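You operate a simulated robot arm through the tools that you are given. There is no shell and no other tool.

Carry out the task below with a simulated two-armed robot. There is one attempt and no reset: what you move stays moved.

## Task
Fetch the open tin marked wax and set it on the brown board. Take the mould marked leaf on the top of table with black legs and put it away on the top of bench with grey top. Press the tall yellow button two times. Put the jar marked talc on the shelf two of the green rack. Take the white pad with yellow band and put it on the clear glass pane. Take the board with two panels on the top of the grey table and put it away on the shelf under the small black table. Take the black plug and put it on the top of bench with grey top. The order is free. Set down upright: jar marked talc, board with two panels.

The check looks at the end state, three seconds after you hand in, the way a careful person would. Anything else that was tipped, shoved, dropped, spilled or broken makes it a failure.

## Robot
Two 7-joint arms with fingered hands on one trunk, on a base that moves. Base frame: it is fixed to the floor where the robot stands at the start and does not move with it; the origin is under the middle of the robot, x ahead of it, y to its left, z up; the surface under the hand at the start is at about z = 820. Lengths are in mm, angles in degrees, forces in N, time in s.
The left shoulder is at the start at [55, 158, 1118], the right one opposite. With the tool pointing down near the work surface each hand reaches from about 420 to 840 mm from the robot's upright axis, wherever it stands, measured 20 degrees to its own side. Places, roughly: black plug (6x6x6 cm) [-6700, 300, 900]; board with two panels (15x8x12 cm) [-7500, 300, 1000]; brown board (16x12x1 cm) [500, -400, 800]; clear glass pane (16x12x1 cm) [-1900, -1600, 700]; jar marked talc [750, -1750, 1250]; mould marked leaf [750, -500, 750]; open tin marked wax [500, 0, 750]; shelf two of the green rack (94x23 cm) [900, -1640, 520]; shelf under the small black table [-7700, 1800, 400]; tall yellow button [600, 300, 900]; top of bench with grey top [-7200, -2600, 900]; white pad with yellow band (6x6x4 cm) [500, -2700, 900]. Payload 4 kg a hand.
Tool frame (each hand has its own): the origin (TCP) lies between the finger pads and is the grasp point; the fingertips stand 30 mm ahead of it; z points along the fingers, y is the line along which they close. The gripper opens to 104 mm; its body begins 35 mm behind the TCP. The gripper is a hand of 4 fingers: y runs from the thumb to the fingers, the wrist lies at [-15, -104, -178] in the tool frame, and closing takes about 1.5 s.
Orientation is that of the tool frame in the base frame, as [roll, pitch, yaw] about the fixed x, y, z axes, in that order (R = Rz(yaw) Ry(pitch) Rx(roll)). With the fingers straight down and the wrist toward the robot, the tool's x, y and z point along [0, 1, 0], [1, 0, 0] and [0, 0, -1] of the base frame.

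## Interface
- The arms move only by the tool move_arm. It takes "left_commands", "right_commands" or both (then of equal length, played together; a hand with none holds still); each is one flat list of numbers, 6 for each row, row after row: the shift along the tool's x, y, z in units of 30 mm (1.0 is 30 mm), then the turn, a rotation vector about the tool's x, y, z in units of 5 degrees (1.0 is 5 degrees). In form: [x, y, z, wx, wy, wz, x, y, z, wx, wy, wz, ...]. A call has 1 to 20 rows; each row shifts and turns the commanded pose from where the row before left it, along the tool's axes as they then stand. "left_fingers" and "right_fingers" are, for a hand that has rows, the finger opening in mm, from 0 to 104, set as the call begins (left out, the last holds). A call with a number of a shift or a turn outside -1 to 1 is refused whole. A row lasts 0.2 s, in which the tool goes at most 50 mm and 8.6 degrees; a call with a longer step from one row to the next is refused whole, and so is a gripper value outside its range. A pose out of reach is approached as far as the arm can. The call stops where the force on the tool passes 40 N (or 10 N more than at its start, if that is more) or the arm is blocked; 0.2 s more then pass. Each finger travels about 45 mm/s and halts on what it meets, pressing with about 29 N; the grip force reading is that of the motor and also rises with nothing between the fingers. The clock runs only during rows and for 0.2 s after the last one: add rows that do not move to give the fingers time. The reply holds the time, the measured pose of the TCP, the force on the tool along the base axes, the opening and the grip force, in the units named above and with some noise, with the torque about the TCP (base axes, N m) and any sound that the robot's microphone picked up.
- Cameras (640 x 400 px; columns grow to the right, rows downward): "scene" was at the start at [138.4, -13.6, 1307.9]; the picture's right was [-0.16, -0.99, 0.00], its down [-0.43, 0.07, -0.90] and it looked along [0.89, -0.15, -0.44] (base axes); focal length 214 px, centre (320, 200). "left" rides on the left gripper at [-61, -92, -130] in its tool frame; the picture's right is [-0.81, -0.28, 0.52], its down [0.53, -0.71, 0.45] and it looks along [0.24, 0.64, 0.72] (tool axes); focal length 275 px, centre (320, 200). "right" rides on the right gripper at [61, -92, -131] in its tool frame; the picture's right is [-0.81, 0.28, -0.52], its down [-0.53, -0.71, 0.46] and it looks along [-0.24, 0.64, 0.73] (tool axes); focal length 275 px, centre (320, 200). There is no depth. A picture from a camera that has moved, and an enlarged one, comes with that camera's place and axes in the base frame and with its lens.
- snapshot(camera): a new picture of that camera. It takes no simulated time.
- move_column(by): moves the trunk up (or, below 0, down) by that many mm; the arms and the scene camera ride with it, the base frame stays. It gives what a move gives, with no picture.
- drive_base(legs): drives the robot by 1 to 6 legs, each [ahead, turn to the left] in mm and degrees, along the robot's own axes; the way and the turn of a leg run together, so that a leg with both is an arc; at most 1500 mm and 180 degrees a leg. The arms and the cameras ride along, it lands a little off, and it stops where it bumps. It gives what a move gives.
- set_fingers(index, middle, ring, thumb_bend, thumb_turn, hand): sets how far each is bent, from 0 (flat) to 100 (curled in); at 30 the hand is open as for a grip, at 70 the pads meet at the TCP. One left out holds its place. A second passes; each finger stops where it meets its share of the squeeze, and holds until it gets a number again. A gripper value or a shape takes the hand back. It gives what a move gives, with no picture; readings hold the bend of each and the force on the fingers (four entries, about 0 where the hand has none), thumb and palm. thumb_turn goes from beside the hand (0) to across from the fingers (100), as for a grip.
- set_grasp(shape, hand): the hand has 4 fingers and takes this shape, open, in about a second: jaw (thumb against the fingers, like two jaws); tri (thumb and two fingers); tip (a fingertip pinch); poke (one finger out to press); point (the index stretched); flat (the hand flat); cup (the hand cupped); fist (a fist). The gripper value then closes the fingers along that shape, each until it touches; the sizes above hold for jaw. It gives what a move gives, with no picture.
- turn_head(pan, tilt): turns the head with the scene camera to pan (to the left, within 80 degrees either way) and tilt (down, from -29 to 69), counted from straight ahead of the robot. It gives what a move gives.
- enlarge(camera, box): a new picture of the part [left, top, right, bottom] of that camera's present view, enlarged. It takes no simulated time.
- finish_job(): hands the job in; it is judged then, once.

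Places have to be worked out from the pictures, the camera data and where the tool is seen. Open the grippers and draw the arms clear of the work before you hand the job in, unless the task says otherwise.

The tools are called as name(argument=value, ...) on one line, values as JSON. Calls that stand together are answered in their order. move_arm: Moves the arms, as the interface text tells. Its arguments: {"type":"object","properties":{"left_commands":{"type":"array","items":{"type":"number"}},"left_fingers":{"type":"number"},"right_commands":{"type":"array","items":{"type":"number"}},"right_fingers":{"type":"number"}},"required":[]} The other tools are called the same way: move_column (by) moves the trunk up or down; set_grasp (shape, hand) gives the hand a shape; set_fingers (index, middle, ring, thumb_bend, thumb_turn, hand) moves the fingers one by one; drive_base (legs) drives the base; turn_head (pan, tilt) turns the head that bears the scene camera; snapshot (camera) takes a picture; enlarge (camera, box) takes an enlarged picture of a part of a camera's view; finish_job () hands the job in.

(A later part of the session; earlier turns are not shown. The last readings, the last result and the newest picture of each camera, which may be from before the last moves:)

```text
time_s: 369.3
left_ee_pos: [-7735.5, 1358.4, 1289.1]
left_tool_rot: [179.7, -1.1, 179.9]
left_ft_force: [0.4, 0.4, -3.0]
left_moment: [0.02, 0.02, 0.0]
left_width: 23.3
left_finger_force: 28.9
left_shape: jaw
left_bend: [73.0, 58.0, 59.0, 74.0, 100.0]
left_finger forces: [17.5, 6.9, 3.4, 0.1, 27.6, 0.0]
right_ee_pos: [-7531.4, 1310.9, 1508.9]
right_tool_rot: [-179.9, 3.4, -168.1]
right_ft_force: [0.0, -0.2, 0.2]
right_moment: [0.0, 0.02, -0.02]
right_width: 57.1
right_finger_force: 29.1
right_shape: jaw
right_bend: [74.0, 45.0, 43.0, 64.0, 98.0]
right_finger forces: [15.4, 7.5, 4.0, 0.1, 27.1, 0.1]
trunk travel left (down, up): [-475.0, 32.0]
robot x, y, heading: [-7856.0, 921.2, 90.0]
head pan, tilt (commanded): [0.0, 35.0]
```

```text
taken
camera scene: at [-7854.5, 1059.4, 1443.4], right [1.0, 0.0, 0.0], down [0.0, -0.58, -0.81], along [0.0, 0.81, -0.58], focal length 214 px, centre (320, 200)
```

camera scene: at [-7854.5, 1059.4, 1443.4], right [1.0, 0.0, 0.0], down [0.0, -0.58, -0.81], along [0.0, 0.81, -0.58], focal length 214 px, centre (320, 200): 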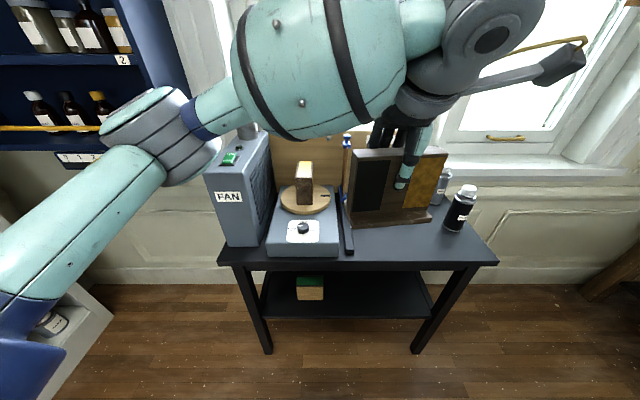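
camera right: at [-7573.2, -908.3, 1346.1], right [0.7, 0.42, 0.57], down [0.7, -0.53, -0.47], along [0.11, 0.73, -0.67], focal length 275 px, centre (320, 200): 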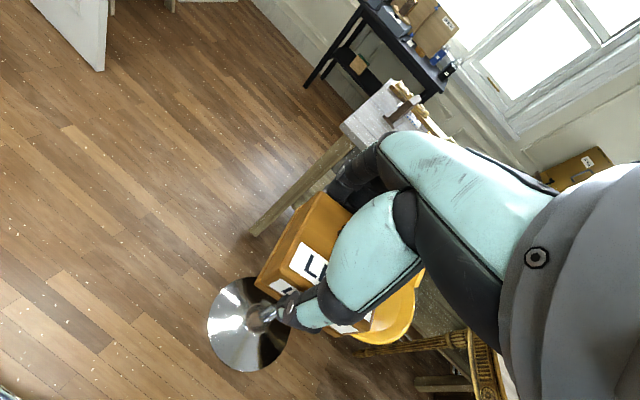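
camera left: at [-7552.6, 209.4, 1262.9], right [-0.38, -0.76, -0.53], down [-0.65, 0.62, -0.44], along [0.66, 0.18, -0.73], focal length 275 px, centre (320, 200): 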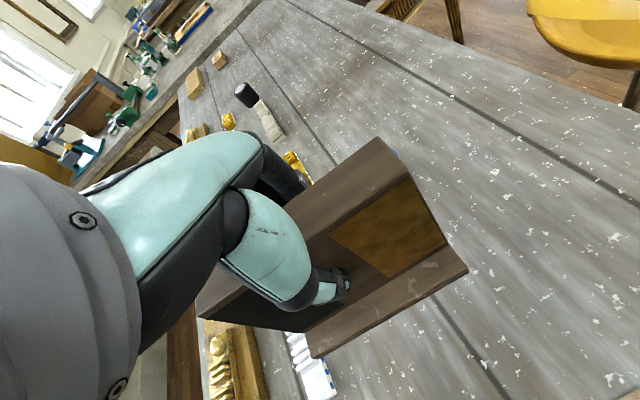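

Both loads are clear of the table. I lower the trunk 300 mm and check for any contact or lean.

move_column(by=-300)

snapshot(camera="scene")

```text
time_s: 372.3
left_ee_pos: [-7735.3, 1358.5, 987.6]
left_tool_rot: [179.7, -1.2, 179.9]
left_ft_force: [0.3, -0.5, -3.1]
left_moment: [-0.01, -0.01, 0.0]
left_width: 23.2
left_finger_force: 29.1
left_shape: jaw
left_bend: [73.0, 58.0, 59.0, 74.0, 100.0]
left_finger forces: [17.5, 6.7, 3.4, 0.0, 27.7, 0.1]
right_ee_pos: [-7531.1, 1310.4, 1209.4]
right_tool_rot: [-180.0, 3.2, -168.1]
right_ft_force: [0.1, 0.1, -1.5]
right_moment: [-0.01, 0.05, -0.01]
right_width: 57.3
right_finger_force: 29.0
right_shape: jaw
right_bend: [74.0, 45.0, 43.0, 64.0, 98.0]
right_finger forces: [15.5, 7.5, 3.9, 0.1, 27.1, 0.0]
trunk travel left (down, up): [-175.0, 332.0]
robot x, y, heading: [-7851.2, 922.1, 90.1]
head pan, tilt (commanded): [0.0, 35.0]
```

```text
taken
camera scene: at [-7853.6, 1055.4, 1143.4], right [1.0, 0.0, 0.0], down [0.0, -0.58, -0.81], along [0.0, 0.81, -0.58], focal length 214 px, centre (320, 200)
```

scene: 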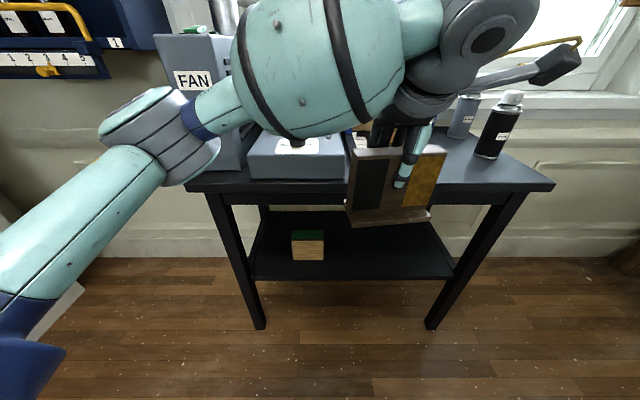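

I enlarge the held board to check that it hangs level.

enlarge(camera="scene", box=[320, 120, 480, 240])

snapshot(camera="left")

snapshot(camera="right")

```text
3.33 times, centred on (400, 180) of scene
camera zoom: at [-7853.6, 1055.4, 1143.4], right [1.0, 0.0, 0.0], down [0.0, -0.58, -0.81], along [0.0, 0.81, -0.58], focal length 715 px, centre (53, 267)
```

zoom: 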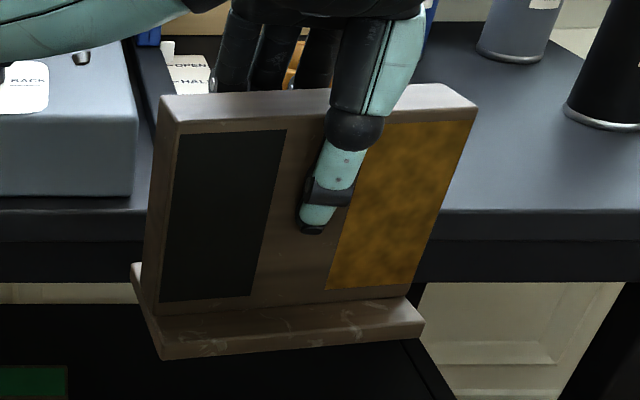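

```text
taken
camera left: at [-7671.6, 1264.7, 1116.5], right [0.8, -0.27, -0.54], down [-0.54, -0.71, -0.45], along [-0.26, 0.65, -0.72], focal length 275 px, centre (320, 200)
```

left: 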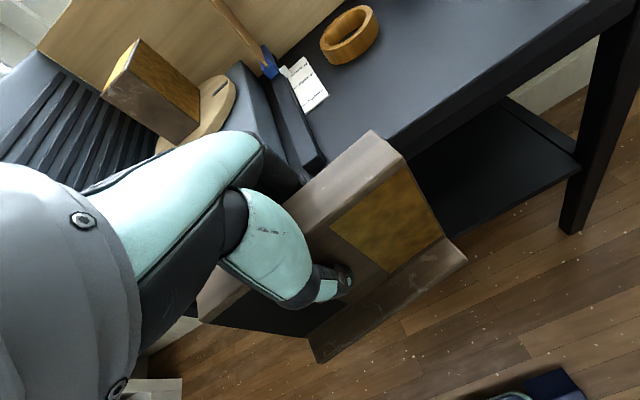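

```text
taken
camera right: at [-7577.5, 1207.8, 1335.0], right [0.71, 0.43, 0.56], down [0.69, -0.58, -0.42], along [0.14, 0.69, -0.71], focal length 275 px, centre (320, 200)
```

right: 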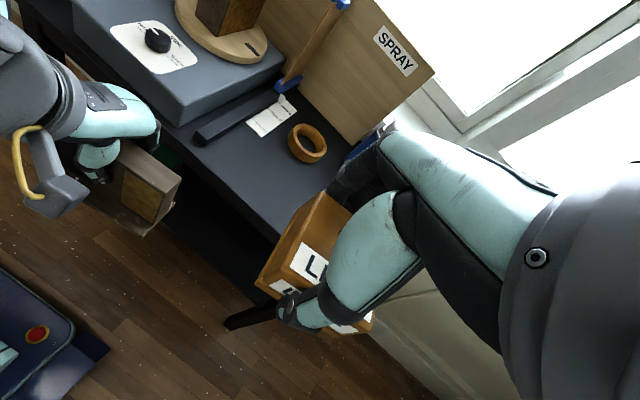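

The board hangs nearly level. I lower the trunk the remaining 170 mm.

move_column(by=-170)

move_arm(left_commands=[0, 0, 0.6, 0, -0.2, 0, 0, 0, 0.9, 0, 0, 0, 0, 0, 0.9, 0, 0, 0, 0, 0, 0.9, 0, 0, 0, 0, 0, 0.9, 0, 0, 0, 0, 0, 0.9, 0, 0, 0, 0, 0, 0.9, 0, 0, 0, 0, 0, 0.9, 0, 0, 0, 0, 0, 0.9, 0, 0, 0, 0, 0, 0.9, 0, 0, 0, 0, 0, 0, 0, 0, 0])

snapshot(camera="scene")

```text
time_s: 374.2
left_ee_pos: [-7734.9, 1357.1, 817.8]
left_tool_rot: [179.6, -1.2, 179.9]
left_ft_force: [-0.1, 0.2, -3.3]
left_moment: [0.0, 0.03, 0.01]
left_width: 23.1
left_finger_force: 28.7
left_shape: jaw
left_bend: [73.0, 58.0, 59.0, 74.0, 100.0]
left_finger forces: [17.4, 6.9, 3.4, 0.1, 27.7, 0.0]
right_ee_pos: [-7530.2, 1311.1, 1038.9]
right_tool_rot: [-179.9, 3.2, -168.1]
right_ft_force: [-0.5, -0.3, -1.2]
right_moment: [0.01, -0.01, 0.01]
right_width: 57.2
right_finger_force: 29.2
right_shape: jaw
right_bend: [74.0, 45.0, 43.0, 64.0, 98.0]
right_finger forces: [15.5, 7.5, 4.0, 0.0, 27.1, 0.0]
trunk travel left (down, up): [-5.0, 502.0]
robot x, y, heading: [-7853.1, 920.5, 89.7]
head pan, tilt (commanded): [0.0, 35.0]
```

```text
time_s: 376.6
left_ee_pos: [-7736.8, 1358.0, 559.4]
left_tool_rot: [179.7, -0.2, 179.9]
left_ft_force: [0.2, -0.4, -2.8]
left_moment: [0.01, 0.0, 0.05]
left_width: 23.3
left_finger_force: 29.6
left_shape: jaw
left_bend: [73.0, 58.0, 59.0, 74.0, 100.0]
left_finger forces: [17.2, 6.6, 3.4, 0.0, 27.3, 0.0]
right_ee_pos: [-7530.2, 1310.5, 1038.0]
right_tool_rot: [-179.9, 3.3, -168.1]
right_ft_force: [0.2, -0.3, -1.0]
right_moment: [-0.02, 0.03, 0.0]
right_width: 57.4
right_finger_force: 29.3
right_shape: jaw
right_bend: [74.0, 45.0, 43.0, 64.0, 98.0]
right_finger forces: [15.5, 7.5, 4.0, 0.1, 27.0, 0.0]
trunk travel left (down, up): [-5.0, 502.0]
robot x, y, heading: [-7852.2, 920.1, 90.1]
head pan, tilt (commanded): [0.0, 35.0]
```

```text
taken
camera scene: at [-7853.6, 1053.1, 973.6], right [1.0, 0.0, 0.0], down [0.0, -0.58, -0.81], along [0.0, 0.81, -0.58], focal length 214 px, centre (320, 200)
```

scene: 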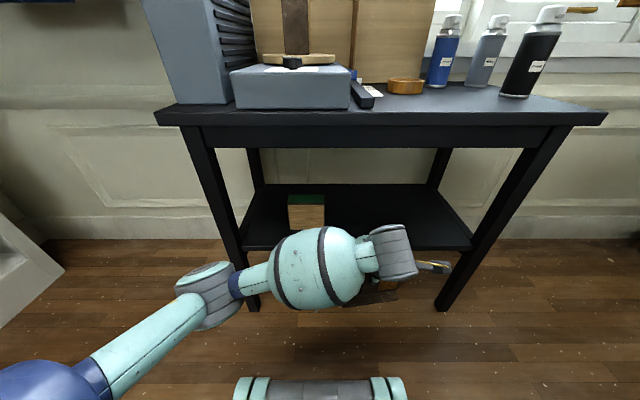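

The shelf front edge is at y≈1562, the apron bottom at z≈771 and the block's right edge at x≈-7831. I drive forward 120 mm with the board low in front.

drive_base(legs=[[120, 0]])

turn_head(pan=-20, tilt=45)

snapshot(camera="scene")

snapshot(camera="right")

snapshot(camera="left")

```text
time_s: 377.9
left_ee_pos: [-7735.2, 1479.7, 558.2]
left_tool_rot: [179.9, -0.2, 179.7]
left_ft_force: [0.2, -0.2, -2.5]
left_moment: [0.03, 0.0, -0.03]
left_width: 23.6
left_finger_force: 29.0
left_shape: jaw
left_bend: [73.0, 58.0, 59.0, 74.0, 100.0]
left_finger forces: [17.3, 6.9, 3.4, 0.0, 27.4, 0.0]
right_ee_pos: [-7528.5, 1431.5, 1037.0]
right_tool_rot: [-179.9, 3.3, -168.3]
right_ft_force: [0.5, 0.7, -1.3]
right_moment: [-0.03, 0.03, 0.02]
right_width: 57.2
right_finger_force: 28.9
right_shape: jaw
right_bend: [74.0, 45.0, 43.0, 64.0, 98.0]
right_finger forces: [15.6, 7.5, 4.1, 0.1, 27.0, 0.0]
trunk travel left (down, up): [-5.0, 502.0]
robot x, y, heading: [-7852.8, 1040.5, 89.8]
head pan, tilt (commanded): [0.0, 35.0]
```

```text
time_s: 378.7
left_ee_pos: [-7734.4, 1471.6, 563.8]
left_tool_rot: [179.1, -0.2, 179.8]
left_ft_force: [-0.2, 0.5, -2.5]
left_moment: [0.01, 0.03, -0.03]
left_width: 23.2
left_finger_force: 28.9
left_shape: jaw
left_bend: [73.0, 58.0, 59.0, 74.0, 99.0]
left_finger forces: [17.2, 6.7, 3.5, 0.0, 27.4, 0.1]
right_ee_pos: [-7527.8, 1418.2, 1043.2]
right_tool_rot: [179.4, 3.3, -168.3]
right_ft_force: [0.2, 0.5, -0.6]
right_moment: [-0.02, 0.0, 0.04]
right_width: 57.1
right_finger_force: 29.1
right_shape: jaw
right_bend: [74.0, 45.0, 43.0, 64.0, 98.0]
right_finger forces: [15.6, 7.5, 3.9, 0.0, 26.9, 0.1]
trunk travel left (down, up): [-5.0, 502.0]
robot x, y, heading: [-7851.1, 1042.8, 89.6]
head pan, tilt (commanded): [-20.0, 45.0]
```

```text
taken
camera scene: at [-7825.2, 1161.8, 958.9], right [0.94, -0.35, 0.0], down [-0.24, -0.67, -0.7], along [0.24, 0.65, -0.72], focal length 214 px, centre (320, 200)
```

scene: 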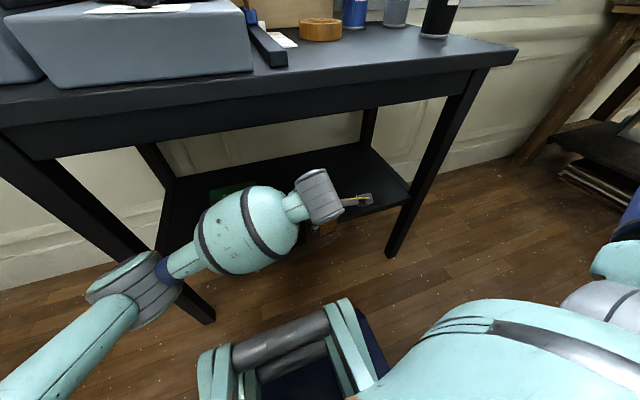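

```text
taken
camera right: at [-7576.3, 1313.6, 1168.2], right [0.71, 0.42, 0.57], down [0.69, -0.58, -0.43], along [0.15, 0.7, -0.7], focal length 275 px, centre (320, 200)
```

right: 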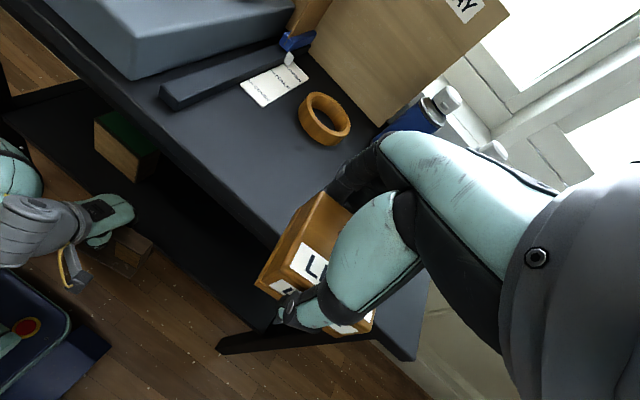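

```text
taken
camera left: at [-7673.8, 1376.4, 692.1], right [0.81, -0.27, -0.53], down [-0.54, -0.7, -0.46], along [-0.24, 0.66, -0.71], focal length 275 px, centre (320, 200)
```

left: 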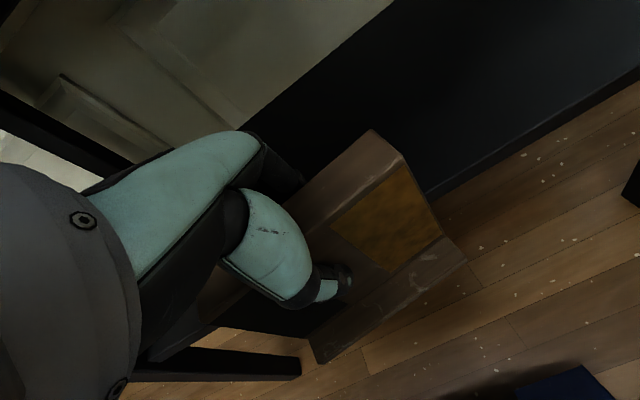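

Clear so far. I extend the left arm ≈84 mm forward and lower a little, then check the view under the table.

move_arm(left_commands=[-0.1, 0.7, 0.4, 0.18, 0, 0, -0.1, 0.7, 0.4, 0, 0, 0, -0.1, 0.7, 0.3, 0, 0, 0, -0.1, 0.7, 0, 0, 0, 0, 0, 0, 0, 0, 0, 0])

snapshot(camera="left")

snapshot(camera="scene")

enlarge(camera="right", box=[0, 80, 260, 340])

```text
time_s: 379.9
left_ee_pos: [-7722.3, 1555.4, 531.8]
left_tool_rot: [179.9, -0.2, 179.7]
left_ft_force: [-1.0, 0.3, -2.0]
left_moment: [0.0, 0.01, 0.01]
left_width: 23.3
left_finger_force: 28.5
left_shape: jaw
left_bend: [73.0, 58.0, 59.0, 74.0, 99.0]
left_finger forces: [17.3, 6.7, 3.6, 0.0, 27.5, 0.0]
right_ee_pos: [-7529.2, 1418.6, 1041.8]
right_tool_rot: [179.4, 3.3, -168.4]
right_ft_force: [-0.4, 0.1, -1.0]
right_moment: [0.02, 0.03, 0.01]
right_width: 57.4
right_finger_force: 29.3
right_shape: jaw
right_bend: [74.0, 45.0, 43.0, 64.0, 98.0]
right_finger forces: [15.6, 7.6, 3.8, 0.0, 27.0, 0.0]
trunk travel left (down, up): [-5.0, 502.0]
robot x, y, heading: [-7856.5, 1039.8, 89.9]
head pan, tilt (commanded): [-20.0, 45.0]
```

```text
taken
camera left: at [-7661.5, 1462.3, 660.5], right [0.81, -0.28, -0.52], down [-0.54, -0.71, -0.45], along [-0.24, 0.65, -0.72], focal length 275 px, centre (320, 200)
```

left: 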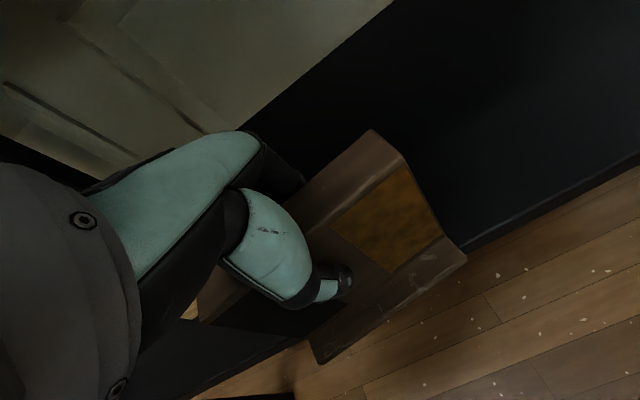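

```text
taken
camera scene: at [-7825.2, 1161.4, 958.9], right [0.94, -0.35, 0.0], down [-0.25, -0.67, -0.7], along [0.25, 0.65, -0.72], focal length 214 px, centre (320, 200)
```

scene: 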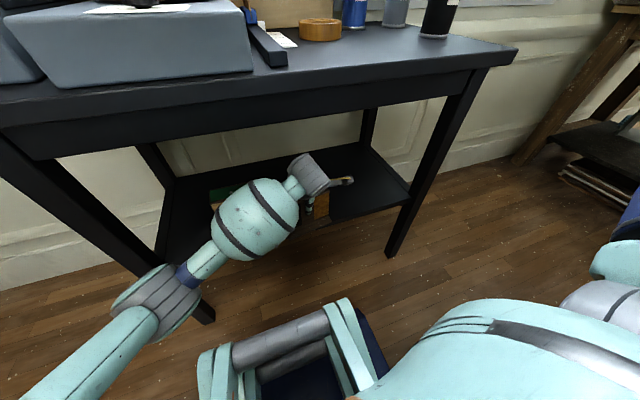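

```text
1.54 times, centred on (130, 210) of right
camera zoom: at [-7576.4, 1313.3, 1168.3], right [0.71, 0.42, 0.57], down [0.69, -0.58, -0.43], along [0.15, 0.7, -0.7], focal length 424 px, centre (612, 185)
```

zoom: 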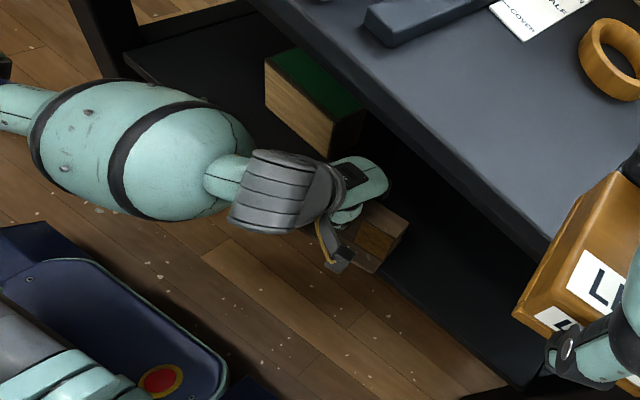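

The right wrist camera gives a good view. I push forward another 57 mm so the whole foot is over the shelf.

move_arm(left_commands=[0, 0.5, 0, 0, 0, 0, 0, 0.7, 0, 0, 0, 0, 0, 0.7, 0, 0, 0, 0, 0, 0, 0, 0, 0, 0])

snapshot(camera="left")

enlarge(camera="right", box=[60, 80, 260, 280])

enlarge(camera="scene", box=[200, 120, 420, 260])

```text
time_s: 380.9
left_ee_pos: [-7723.0, 1612.0, 531.5]
left_tool_rot: [-179.9, -0.2, 179.6]
left_ft_force: [-0.2, -0.1, -3.5]
left_moment: [0.0, 0.01, 0.04]
left_width: 23.5
left_finger_force: 29.0
left_shape: jaw
left_bend: [73.0, 58.0, 59.0, 74.0, 99.0]
left_finger forces: [17.2, 6.8, 3.5, 0.0, 27.4, 0.1]
right_ee_pos: [-7528.1, 1418.3, 1043.2]
right_tool_rot: [179.4, 3.4, -168.3]
right_ft_force: [1.0, 0.0, -0.7]
right_moment: [-0.02, -0.03, 0.0]
right_width: 57.4
right_finger_force: 28.6
right_shape: jaw
right_bend: [74.0, 45.0, 43.0, 64.0, 98.0]
right_finger forces: [15.7, 7.5, 3.9, 0.1, 27.0, 0.1]
trunk travel left (down, up): [-5.0, 502.0]
robot x, y, heading: [-7855.9, 1040.8, 89.7]
head pan, tilt (commanded): [-20.0, 45.0]
```

```text
taken
camera left: at [-7661.2, 1519.7, 661.0], right [0.81, -0.28, -0.52], down [-0.54, -0.71, -0.45], along [-0.24, 0.65, -0.72], focal length 275 px, centre (320, 200)
```

left: 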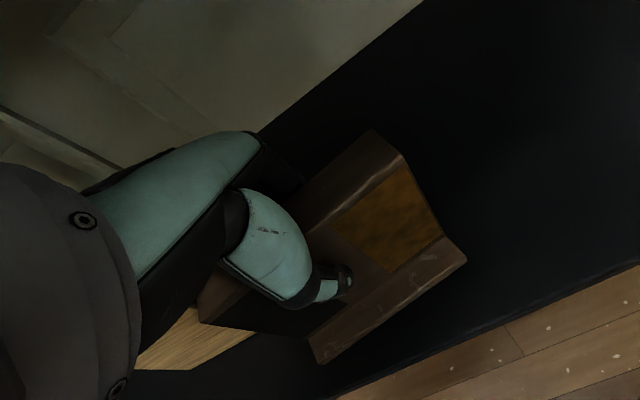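

```text
2.00 times, centred on (160, 180) of right
camera zoom: at [-7576.4, 1313.3, 1168.3], right [0.71, 0.42, 0.57], down [0.69, -0.58, -0.43], along [0.15, 0.7, -0.7], focal length 551 px, centre (640, 240)
```

zoom: 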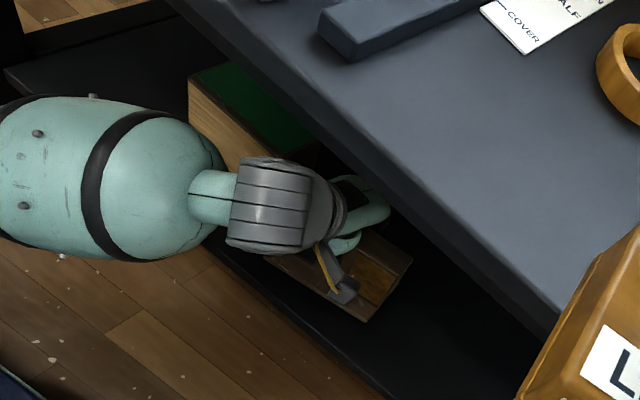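

```text
2.86 times, centred on (310, 190) of scene
camera zoom: at [-7825.2, 1161.5, 958.9], right [0.94, -0.35, 0.0], down [-0.25, -0.67, -0.7], along [0.25, 0.65, -0.72], focal length 613 px, centre (349, 229)
```

zoom: 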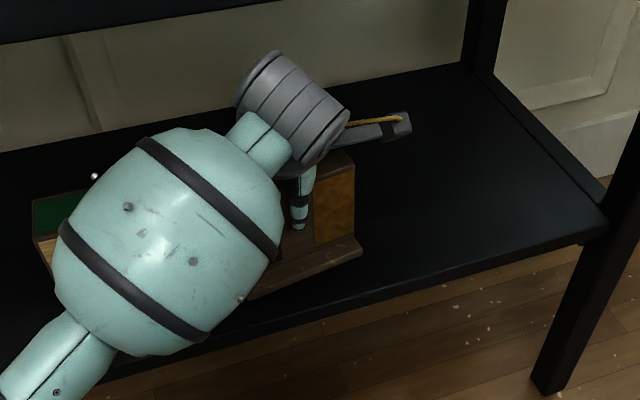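

The foot is over the shelf, but its left-front corner is only ≈10 mm from the edge. I lower 14 mm, push 15 mm further in, and turn 3° to square it.

move_arm(left_commands=[0, 0, 0.25, 0, 0, 0, 0, 0, 0.22, 0, 0, 0, 0, 0.25, 0, 0, 0, 0.3, 0, 0.27, 0, 0, 0, 0.3, 0, 0, 0, 0, 0, 0])

snapshot(camera="left")

enlarge(camera="scene", box=[200, 120, 420, 260])

```text
time_s: 382.1
left_ee_pos: [-7720.0, 1629.2, 518.5]
left_tool_rot: [180.0, -0.2, 176.6]
left_ft_force: [0.3, -0.4, -2.3]
left_moment: [0.01, 0.01, -0.02]
left_width: 23.4
left_finger_force: 29.3
left_shape: jaw
left_bend: [73.0, 58.0, 59.0, 74.0, 99.0]
left_finger forces: [17.2, 6.7, 3.5, 0.0, 27.4, 0.1]
right_ee_pos: [-7528.9, 1417.6, 1042.9]
right_tool_rot: [179.3, 3.4, -168.4]
right_ft_force: [0.0, 0.9, -0.7]
right_moment: [0.0, -0.01, -0.03]
right_width: 57.3
right_finger_force: 28.6
right_shape: jaw
right_bend: [74.0, 45.0, 43.0, 64.0, 98.0]
right_finger forces: [15.6, 7.6, 3.9, 0.0, 27.0, 0.1]
trunk travel left (down, up): [-5.0, 502.0]
robot x, y, heading: [-7854.1, 1039.8, 89.7]
head pan, tilt (commanded): [-20.0, 45.0]
```

```text
taken
camera left: at [-7665.2, 1532.4, 647.3], right [0.79, -0.32, -0.52], down [-0.57, -0.68, -0.45], along [-0.21, 0.66, -0.72], focal length 275 px, centre (320, 200)
```

left: 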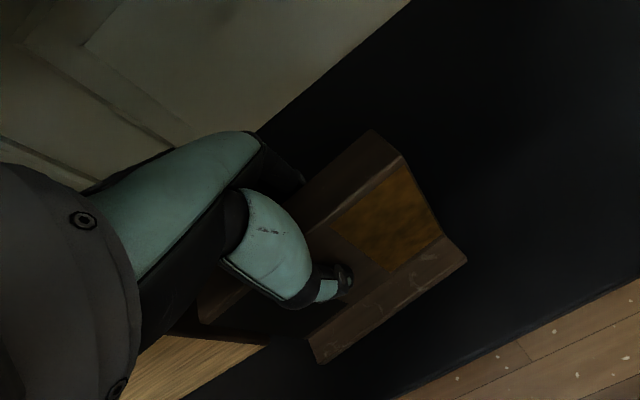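

```text
2.86 times, centred on (310, 190) of scene
camera zoom: at [-7825.2, 1161.5, 958.9], right [0.94, -0.35, 0.0], down [-0.25, -0.67, -0.7], along [0.25, 0.65, -0.72], focal length 613 px, centre (349, 229)
```

zoom: 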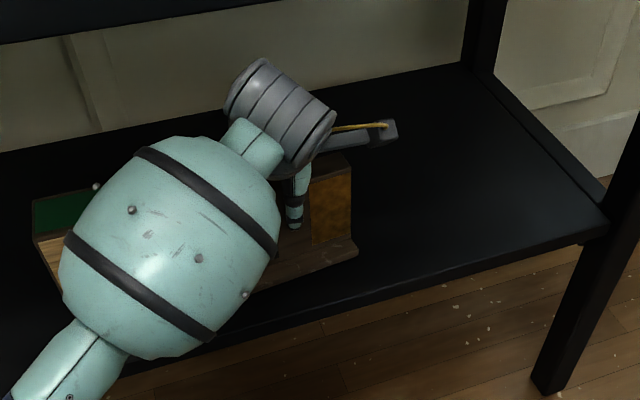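

Margins look good now. I lower in fine steps to contact.

move_arm(left_commands=[0, 0, 0.1, 0, 0, 0, 0, 0, 0.1, 0, 0, 0, 0, 0, 0.08, 0, 0, 0, 0, 0, 0, 0, 0, 0])

```text
time_s: 383.1
left_ee_pos: [-7721.0, 1628.2, 512.5]
left_tool_rot: [179.5, -0.1, 176.7]
left_ft_force: [-2.7, 2.0, 19.4]
left_moment: [0.02, 0.11, -0.02]
left_width: 24.5
left_finger_force: 29.1
left_shape: jaw
left_bend: [73.0, 58.0, 59.0, 74.0, 99.0]
left_finger forces: [18.9, 8.8, 4.7, 0.0, 30.5, 0.1]
right_ee_pos: [-7530.1, 1416.8, 1043.1]
right_tool_rot: [179.3, 3.4, -168.4]
right_ft_force: [0.0, 0.0, -0.9]
right_moment: [-0.01, 0.0, 0.02]
right_width: 57.4
right_finger_force: 29.1
right_shape: jaw
right_bend: [74.0, 45.0, 43.0, 64.0, 98.0]
right_finger forces: [15.6, 7.5, 3.8, 0.0, 27.1, 0.0]
trunk travel left (down, up): [-5.0, 502.0]
robot x, y, heading: [-7853.6, 1038.4, 89.7]
head pan, tilt (commanded): [-20.0, 45.0]
```

Contact (19 N). I ease up 1.5 mm and check with the cameras that it rests on the shelf and not on the block.

move_arm(left_commands=[0, 0, -0.05, 0, 0, 0, 0, 0, 0, 0, 0, 0])

snapshot(camera="left")

enlarge(camera="right", box=[60, 80, 260, 280])

enlarge(camera="scene", box=[200, 120, 420, 260])

```text
time_s: 383.7
left_ee_pos: [-7720.9, 1628.9, 512.3]
left_tool_rot: [179.7, -0.1, 176.7]
left_ft_force: [0.2, 4.1, 20.2]
left_moment: [0.17, 0.04, -0.05]
left_width: 24.4
left_finger_force: 29.4
left_shape: jaw
left_bend: [73.0, 58.0, 59.0, 75.0, 99.0]
left_finger forces: [20.1, 9.4, 4.6, 0.0, 29.9, 0.0]
right_ee_pos: [-7529.6, 1416.0, 1043.6]
right_tool_rot: [179.2, 3.4, -168.3]
right_ft_force: [0.3, 0.8, -1.4]
right_moment: [0.02, 0.01, 0.02]
right_width: 57.3
right_finger_force: 28.8
right_shape: jaw
right_bend: [74.0, 45.0, 43.0, 64.0, 98.0]
right_finger forces: [15.5, 7.5, 4.0, 0.0, 26.9, 0.0]
trunk travel left (down, up): [-5.0, 502.0]
robot x, y, heading: [-7852.2, 1040.4, 89.6]
head pan, tilt (commanded): [-20.0, 45.0]
```

```text
taken
camera left: at [-7665.4, 1531.1, 641.7], right [0.79, -0.32, -0.52], down [-0.57, -0.68, -0.46], along [-0.21, 0.66, -0.72], focal length 275 px, centre (320, 200)
```

left: 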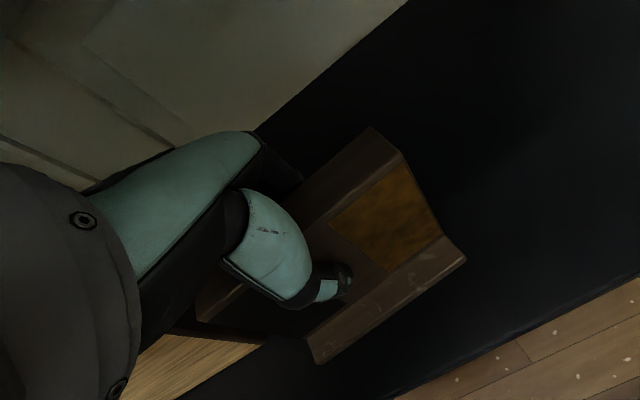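

```text
2.00 times, centred on (160, 180) of right
camera zoom: at [-7576.9, 1311.4, 1169.0], right [0.71, 0.42, 0.57], down [0.69, -0.58, -0.43], along [0.15, 0.7, -0.7], focal length 551 px, centre (640, 240)
```

zoom: 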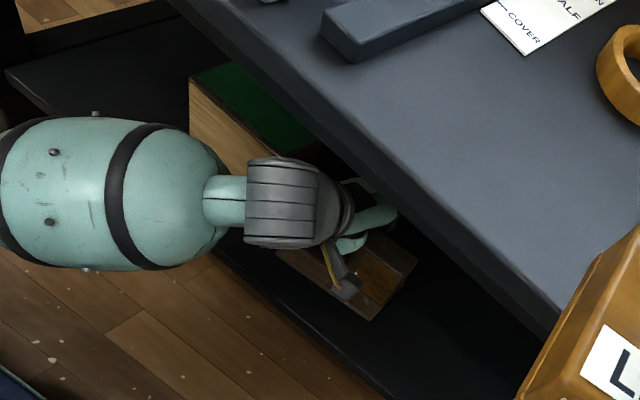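

```text
2.86 times, centred on (310, 190) of scene
camera zoom: at [-7825.6, 1159.7, 959.2], right [0.94, -0.35, 0.0], down [-0.25, -0.67, -0.7], along [0.25, 0.66, -0.71], focal length 613 px, centre (349, 229)
```

zoom: 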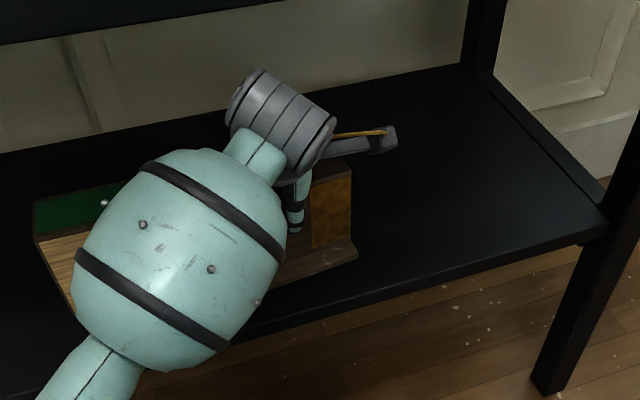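

Still 20 N due to arm compliance. I ease up in small steps until only a light contact remains.

move_arm(left_commands=[0, 0, -0.06, 0, 0, 0, 0, 0, 0, 0, 0, 0])

move_arm(left_commands=[0, 0, -0.03, 0, 0, 0, 0, 0, 0, 0, 0, 0])

```text
time_s: 384.3
left_ee_pos: [-7721.3, 1627.5, 513.4]
left_tool_rot: [179.9, -0.3, 176.8]
left_ft_force: [3.5, 6.1, 16.0]
left_moment: [0.22, 0.0, -0.07]
left_width: 24.7
left_finger_force: 29.2
left_shape: jaw
left_bend: [73.0, 57.0, 59.0, 75.0, 99.0]
left_finger forces: [20.0, 9.3, 4.5, 0.0, 28.4, 0.0]
right_ee_pos: [-7528.6, 1416.9, 1044.3]
right_tool_rot: [179.3, 3.4, -168.3]
right_ft_force: [-0.2, 0.2, -0.9]
right_moment: [0.02, 0.01, 0.05]
right_width: 57.1
right_finger_force: 29.1
right_shape: jaw
right_bend: [74.0, 45.0, 43.0, 64.0, 98.0]
right_finger forces: [15.7, 7.4, 3.9, 0.0, 27.0, 0.0]
trunk travel left (down, up): [-5.0, 502.0]
robot x, y, heading: [-7854.2, 1043.4, 89.9]
head pan, tilt (commanded): [-20.0, 45.0]
```

```text
time_s: 384.9
left_ee_pos: [-7721.5, 1628.4, 512.6]
left_tool_rot: [-180.0, -0.3, 176.7]
left_ft_force: [2.1, 4.4, 8.7]
left_moment: [0.14, -0.06, -0.08]
left_width: 24.5
left_finger_force: 29.3
left_shape: jaw
left_bend: [73.0, 58.0, 59.0, 75.0, 99.0]
left_finger forces: [19.4, 8.9, 4.1, 0.0, 28.5, 0.1]
right_ee_pos: [-7528.1, 1415.7, 1043.7]
right_tool_rot: [179.4, 3.3, -168.4]
right_ft_force: [0.8, 0.1, -1.0]
right_moment: [-0.02, 0.02, -0.02]
right_width: 57.4
right_finger_force: 29.0
right_shape: jaw
right_bend: [74.0, 45.0, 43.0, 64.0, 98.0]
right_finger forces: [15.6, 7.6, 3.9, 0.0, 26.9, 0.0]
trunk travel left (down, up): [-5.0, 502.0]
robot x, y, heading: [-7856.1, 1041.2, 89.6]
head pan, tilt (commanded): [-20.0, 45.0]
```

Light contact (≈9 N). I open the fingers fully to release the board.

move_arm(left_commands=[0, 0, -0.03, 0, 0, 0, 0, 0, 0, 0, 0, 0])

set_fingers(hand="left", index=30, middle=30, ring=30, thumb_bend=30)

snapshot(camera="left")

enlarge(camera="scene", box=[200, 120, 420, 260])

```text
time_s: 385.5
left_ee_pos: [-7721.4, 1628.2, 512.8]
left_tool_rot: [-179.9, -0.2, 176.7]
left_ft_force: [2.9, 0.5, 4.2]
left_moment: [0.11, -0.06, -0.05]
left_width: 24.7
left_finger_force: 28.3
left_shape: jaw
left_bend: [73.0, 58.0, 59.0, 75.0, 99.0]
left_finger forces: [18.2, 7.9, 3.4, 0.0, 28.8, 0.1]
right_ee_pos: [-7528.3, 1418.3, 1044.4]
right_tool_rot: [179.4, 3.4, -168.4]
right_ft_force: [0.9, 0.6, -2.2]
right_moment: [0.02, -0.01, -0.01]
right_width: 57.2
right_finger_force: 28.9
right_shape: jaw
right_bend: [74.0, 45.0, 43.0, 64.0, 98.0]
right_finger forces: [15.6, 7.6, 4.0, 0.0, 27.1, 0.0]
trunk travel left (down, up): [-5.0, 502.0]
robot x, y, heading: [-7852.1, 1039.4, 89.7]
head pan, tilt (commanded): [-20.0, 45.0]
```

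```text
time_s: 386.5
left_ee_pos: [-7722.2, 1627.3, 514.5]
left_tool_rot: [180.0, -0.3, 176.6]
left_ft_force: [-0.6, -0.3, 1.0]
left_moment: [0.01, 0.02, 0.01]
left_width: 102.3
left_finger_force: 0.0
left_shape: fingers
left_bend: [30.0, 30.0, 30.0, 30.0, 100.0]
left_finger forces: [0.0, 0.1, 0.1, 0.0, 0.1, 0.0]
right_ee_pos: [-7528.9, 1416.7, 1042.0]
right_tool_rot: [179.3, 3.5, -168.3]
right_ft_force: [-0.7, -0.6, -0.2]
right_moment: [-0.01, 0.02, 0.01]
right_width: 57.5
right_finger_force: 28.9
right_shape: jaw
right_bend: [74.0, 45.0, 43.0, 64.0, 98.0]
right_finger forces: [15.7, 7.5, 3.9, 0.1, 27.0, 0.1]
trunk travel left (down, up): [-5.0, 502.0]
robot x, y, heading: [-7852.2, 1040.4, 89.7]
head pan, tilt (commanded): [-20.0, 45.0]
```

```text
taken
camera left: at [-7665.7, 1532.2, 643.3], right [0.79, -0.32, -0.52], down [-0.57, -0.68, -0.45], along [-0.21, 0.66, -0.72], focal length 275 px, centre (320, 200)
```

left: 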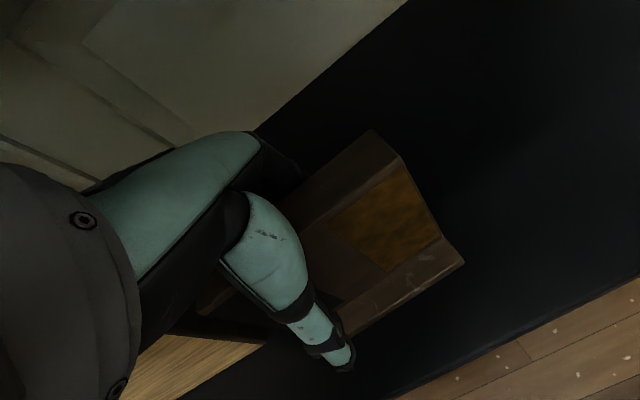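

```text
2.86 times, centred on (310, 190) of scene
camera zoom: at [-7825.3, 1161.3, 958.9], right [0.94, -0.35, 0.0], down [-0.25, -0.67, -0.7], along [0.25, 0.65, -0.72], focal length 613 px, centre (349, 229)
```

zoom: 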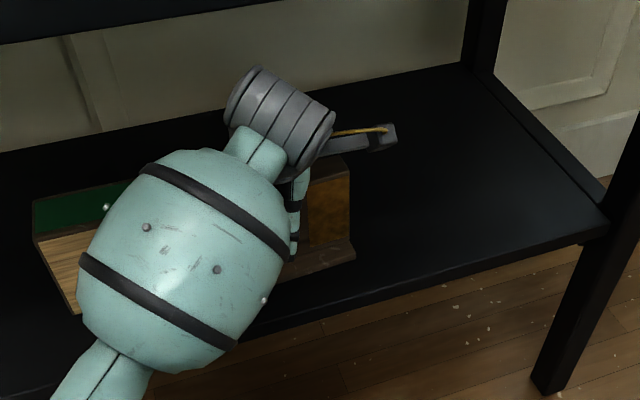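

The board stands on its own. Since the wrist can't rise under the apron, I slide the open hand sideways (+x) along the plate until clear of its end.

move_arm(left_commands=[-0.3, 0, 0, 0, 0, 0, -0.5, 0, 0, 0, 0, 0, -0.7, 0, 0, 0, 0, 0, -0.8, 0, 0, 0, 0, 0, -0.8, 0, 0, 0, 0, 0, -0.8, 0, 0, 0, 0, 0, -0.6, 0, 0, 0, 0, 0, 0, 0, 0, 0, 0, 0])

snapshot(camera="left")

enlarge(camera="scene", box=[200, 120, 420, 260])

```text
time_s: 388.3
left_ee_pos: [-7612.6, 1618.1, 509.6]
left_tool_rot: [180.0, -0.3, 176.7]
left_ft_force: [-0.3, 0.6, 0.0]
left_moment: [-0.01, 0.02, 0.0]
left_width: 102.7
left_finger_force: 0.1
left_shape: fingers
left_bend: [30.0, 30.0, 30.0, 30.0, 100.0]
left_finger forces: [0.0, 0.0, 0.1, 0.0, 0.0, 0.0]
left hand out of reach, approached as far as the arm can: row 6, 7
right_ee_pos: [-7528.7, 1417.0, 1043.9]
right_tool_rot: [179.4, 3.5, -168.3]
right_ft_force: [0.5, -0.4, -1.2]
right_moment: [-0.03, 0.02, 0.03]
right_width: 57.4
right_finger_force: 28.8
right_shape: jaw
right_bend: [74.0, 45.0, 43.0, 64.0, 98.0]
right_finger forces: [15.6, 7.6, 3.9, 0.0, 27.0, 0.1]
trunk travel left (down, up): [-5.0, 502.0]
robot x, y, heading: [-7856.8, 1040.6, 89.8]
head pan, tilt (commanded): [-20.0, 45.0]
```

```text
taken
camera left: at [-7556.2, 1521.9, 638.1], right [0.79, -0.32, -0.52], down [-0.57, -0.68, -0.45], along [-0.21, 0.66, -0.72], focal length 275 px, centre (320, 200)
```

left: 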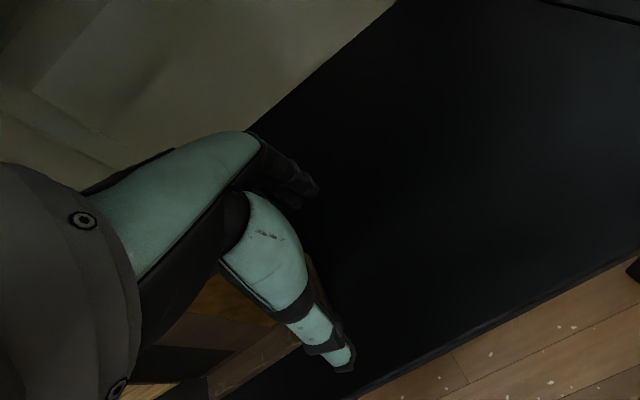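

```text
2.86 times, centred on (310, 190) of scene
camera zoom: at [-7825.3, 1161.4, 958.9], right [0.94, -0.35, 0.0], down [-0.25, -0.67, -0.7], along [0.25, 0.65, -0.72], focal length 613 px, centre (349, 229)
```

zoom: 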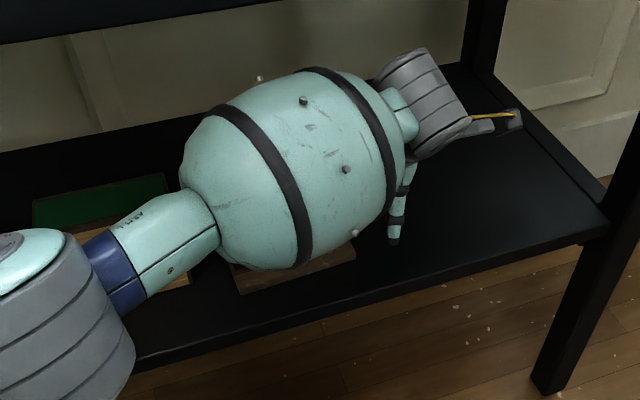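

The arm hit its reach limit with the fingers just past the board's end. I draw back 12 mm (gap behind the plate is ≈26 mm), which gives reach to slide 40 mm further.

move_arm(left_commands=[0, -0.2, 0, 0, 0, 0, 0, -0.2, 0, 0, 0, 0, -0.5, 0, 0, 0, 0, 0, -0.5, 0, 0, 0, 0, 0, -0.4, 0, 0, 0, 0, 0, 0, 0, 0, 0, 0, 0])

snapshot(camera="left")

enlarge(camera="right", box=[60, 80, 320, 340])

```text
time_s: 389.7
left_ee_pos: [-7606.9, 1605.6, 509.0]
left_tool_rot: [-180.0, -0.2, 176.8]
left_ft_force: [0.5, -1.5, 0.7]
left_moment: [-0.05, -0.02, -0.05]
left_width: 102.6
left_finger_force: 0.1
left_shape: fingers
left_bend: [30.0, 30.0, 30.0, 30.0, 100.0]
left_finger forces: [0.0, 0.0, 0.1, 0.0, 0.1, 0.0]
left hand out of reach, approached as far as the arm can: row 3, 4, 5
right_ee_pos: [-7527.7, 1417.6, 1043.1]
right_tool_rot: [179.4, 3.4, -168.3]
right_ft_force: [0.0, -0.1, -0.9]
right_moment: [0.01, 0.01, 0.01]
right_width: 57.1
right_finger_force: 29.1
right_shape: jaw
right_bend: [74.0, 45.0, 43.0, 64.0, 98.0]
right_finger forces: [15.5, 7.5, 3.9, 0.1, 27.1, 0.1]
trunk travel left (down, up): [-5.0, 502.0]
robot x, y, heading: [-7854.6, 1037.9, 89.8]
head pan, tilt (commanded): [-20.0, 45.0]
```

```text
taken
camera left: at [-7549.8, 1509.3, 638.0], right [0.79, -0.32, -0.52], down [-0.57, -0.68, -0.45], along [-0.21, 0.66, -0.72], focal length 275 px, centre (320, 200)
```

left: 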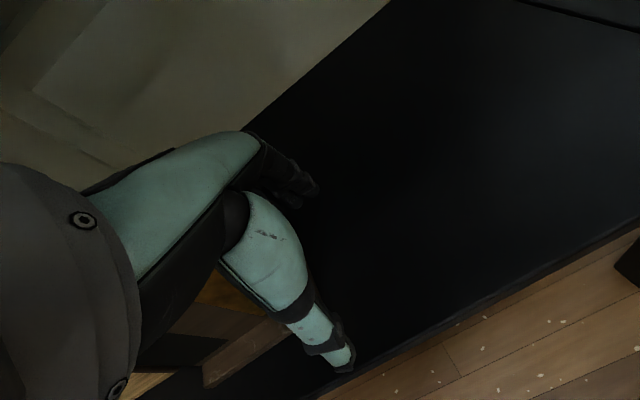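

```text
1.54 times, centred on (190, 210) of right
camera zoom: at [-7576.4, 1313.1, 1168.4], right [0.71, 0.42, 0.57], down [0.69, -0.58, -0.43], along [0.15, 0.7, -0.7], focal length 424 px, centre (520, 185)
```

zoom: 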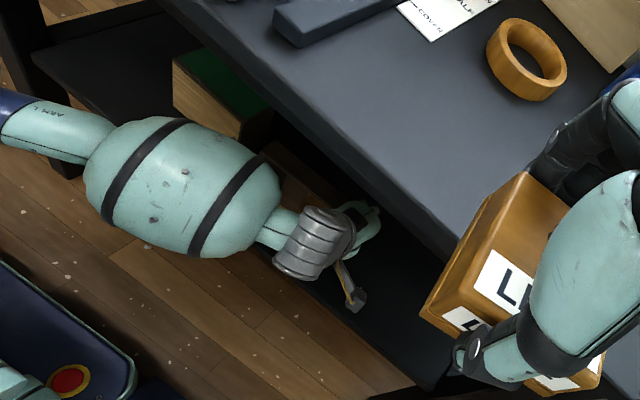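

By geometry the nearest finger has cleared the plate's end by ≈7 mm. For extra margin I turn the hand 15° (fingers swing away from the board, also easing reach) and slide 20 mm further.

move_arm(left_commands=[0, 0, 0, 0, 0, 1, 0, 0, 0, 0, 0, 1, 0, 0, 0, 0, 0, 1, -0.32, 0.1, 0, 0, 0, 0, -0.32, 0.1, 0, 0, 0, 0, 0, 0, 0, 0, 0, 0])

snapshot(camera="left")

enlarge(camera="scene", box=[200, 120, 420, 260])

```text
time_s: 391.1
left_ee_pos: [-7587.0, 1605.0, 508.5]
left_tool_rot: [180.0, -0.1, 161.7]
left_ft_force: [-0.3, -0.8, -0.2]
left_moment: [0.0, 0.01, 0.01]
left_width: 102.8
left_finger_force: 0.0
left_shape: fingers
left_bend: [30.0, 30.0, 30.0, 30.0, 100.0]
left_finger forces: [0.0, 0.0, 0.1, 0.0, 0.0, 0.1]
right_ee_pos: [-7528.3, 1417.1, 1042.3]
right_tool_rot: [179.3, 3.3, -168.3]
right_ft_force: [-0.8, 0.3, -1.2]
right_moment: [0.01, 0.01, 0.01]
right_width: 57.2
right_finger_force: 28.9
right_shape: jaw
right_bend: [74.0, 45.0, 43.0, 64.0, 98.0]
right_finger forces: [15.5, 7.4, 3.9, 0.0, 26.9, 0.0]
trunk travel left (down, up): [-5.0, 502.0]
robot x, y, heading: [-7855.6, 1039.5, 89.8]
head pan, tilt (commanded): [-20.0, 45.0]
```

```text
taken
camera left: at [-7556.9, 1497.3, 637.6], right [0.68, -0.51, -0.52], down [-0.73, -0.51, -0.45], along [-0.03, 0.69, -0.72], focal length 275 px, centre (320, 200)
```

left: 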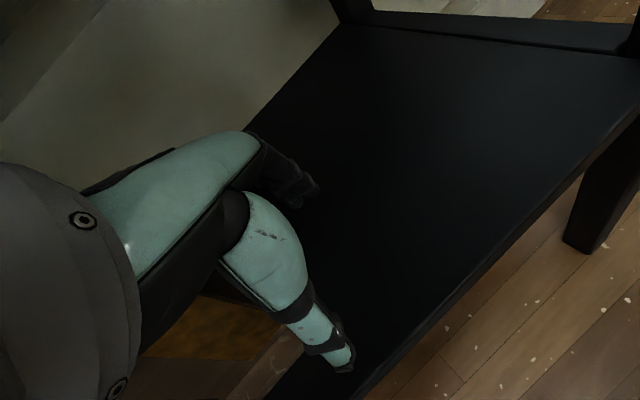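

```text
2.86 times, centred on (310, 190) of scene
camera zoom: at [-7825.3, 1161.3, 958.9], right [0.94, -0.35, 0.0], down [-0.25, -0.67, -0.7], along [0.25, 0.65, -0.72], focal length 613 px, centre (349, 229)
```

zoom: 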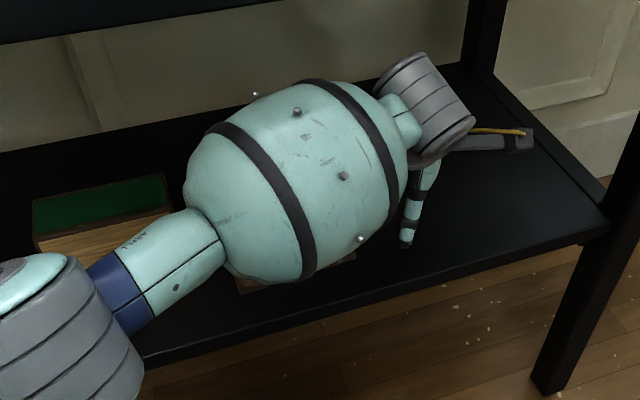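

The fingers are now ≈40 mm clear of the board. I draw the hand straight back out of the table.

move_arm(left_commands=[-0.2, -0.6, 0, 0, 0, 0, -0.301, -0.909, 0, 0, 0, 0, -0.301, -0.909, 0, 0, 0, 0, -0.301, -0.909, 0, 0, 0, 0, -0.301, -0.909, 0, 0, 0, 0, -0.301, -0.909, 0, 0, 0, 0, -0.301, -0.909, 0, 0, 0, 0, -0.301, -0.909, 0, 0, 0, 0, 0, 0, 0, 0, 0, 0])

snapshot(camera="scene")

snapshot(camera="right")

```text
time_s: 392.7
left_ee_pos: [-7593.6, 1472.9, 575.5]
left_tool_rot: [169.0, -4.6, 162.7]
left_ft_force: [-0.1, -0.2, 0.5]
left_moment: [0.0, 0.03, 0.02]
left_width: 102.5
left_finger_force: 0.1
left_shape: fingers
left_bend: [30.0, 30.0, 30.0, 30.0, 100.0]
left_finger forces: [0.0, 0.0, 0.1, 0.0, 0.0, 0.0]
right_ee_pos: [-7529.1, 1403.0, 1048.9]
right_tool_rot: [178.2, 3.4, -168.3]
right_ft_force: [0.1, 0.2, 0.2]
right_moment: [0.02, -0.04, 0.05]
right_width: 56.6
right_finger_force: 29.0
right_shape: jaw
right_bend: [74.0, 45.0, 43.0, 64.0, 98.0]
right_finger forces: [15.7, 7.5, 3.9, 0.0, 27.1, 0.0]
trunk travel left (down, up): [-5.0, 502.0]
robot x, y, heading: [-7852.7, 1042.1, 89.9]
head pan, tilt (commanded): [-20.0, 45.0]
stopped in row 7 (left hand): the arm was blocked; the commanded pose is now the measured one
```

```text
taken
camera scene: at [-7825.2, 1159.7, 958.3], right [0.94, -0.35, 0.0], down [-0.25, -0.67, -0.7], along [0.25, 0.66, -0.71], focal length 214 px, centre (320, 200)
```

scene: 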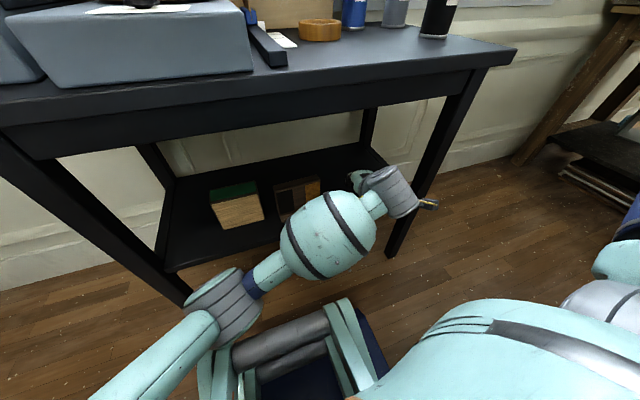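

```text
taken
camera right: at [-7576.1, 1296.0, 1171.6], right [0.71, 0.41, 0.57], down [0.69, -0.57, -0.44], along [0.14, 0.71, -0.69], focal length 275 px, centre (320, 200)
```

right: 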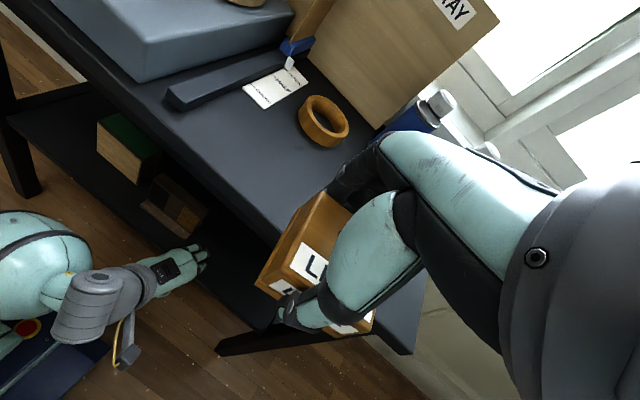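

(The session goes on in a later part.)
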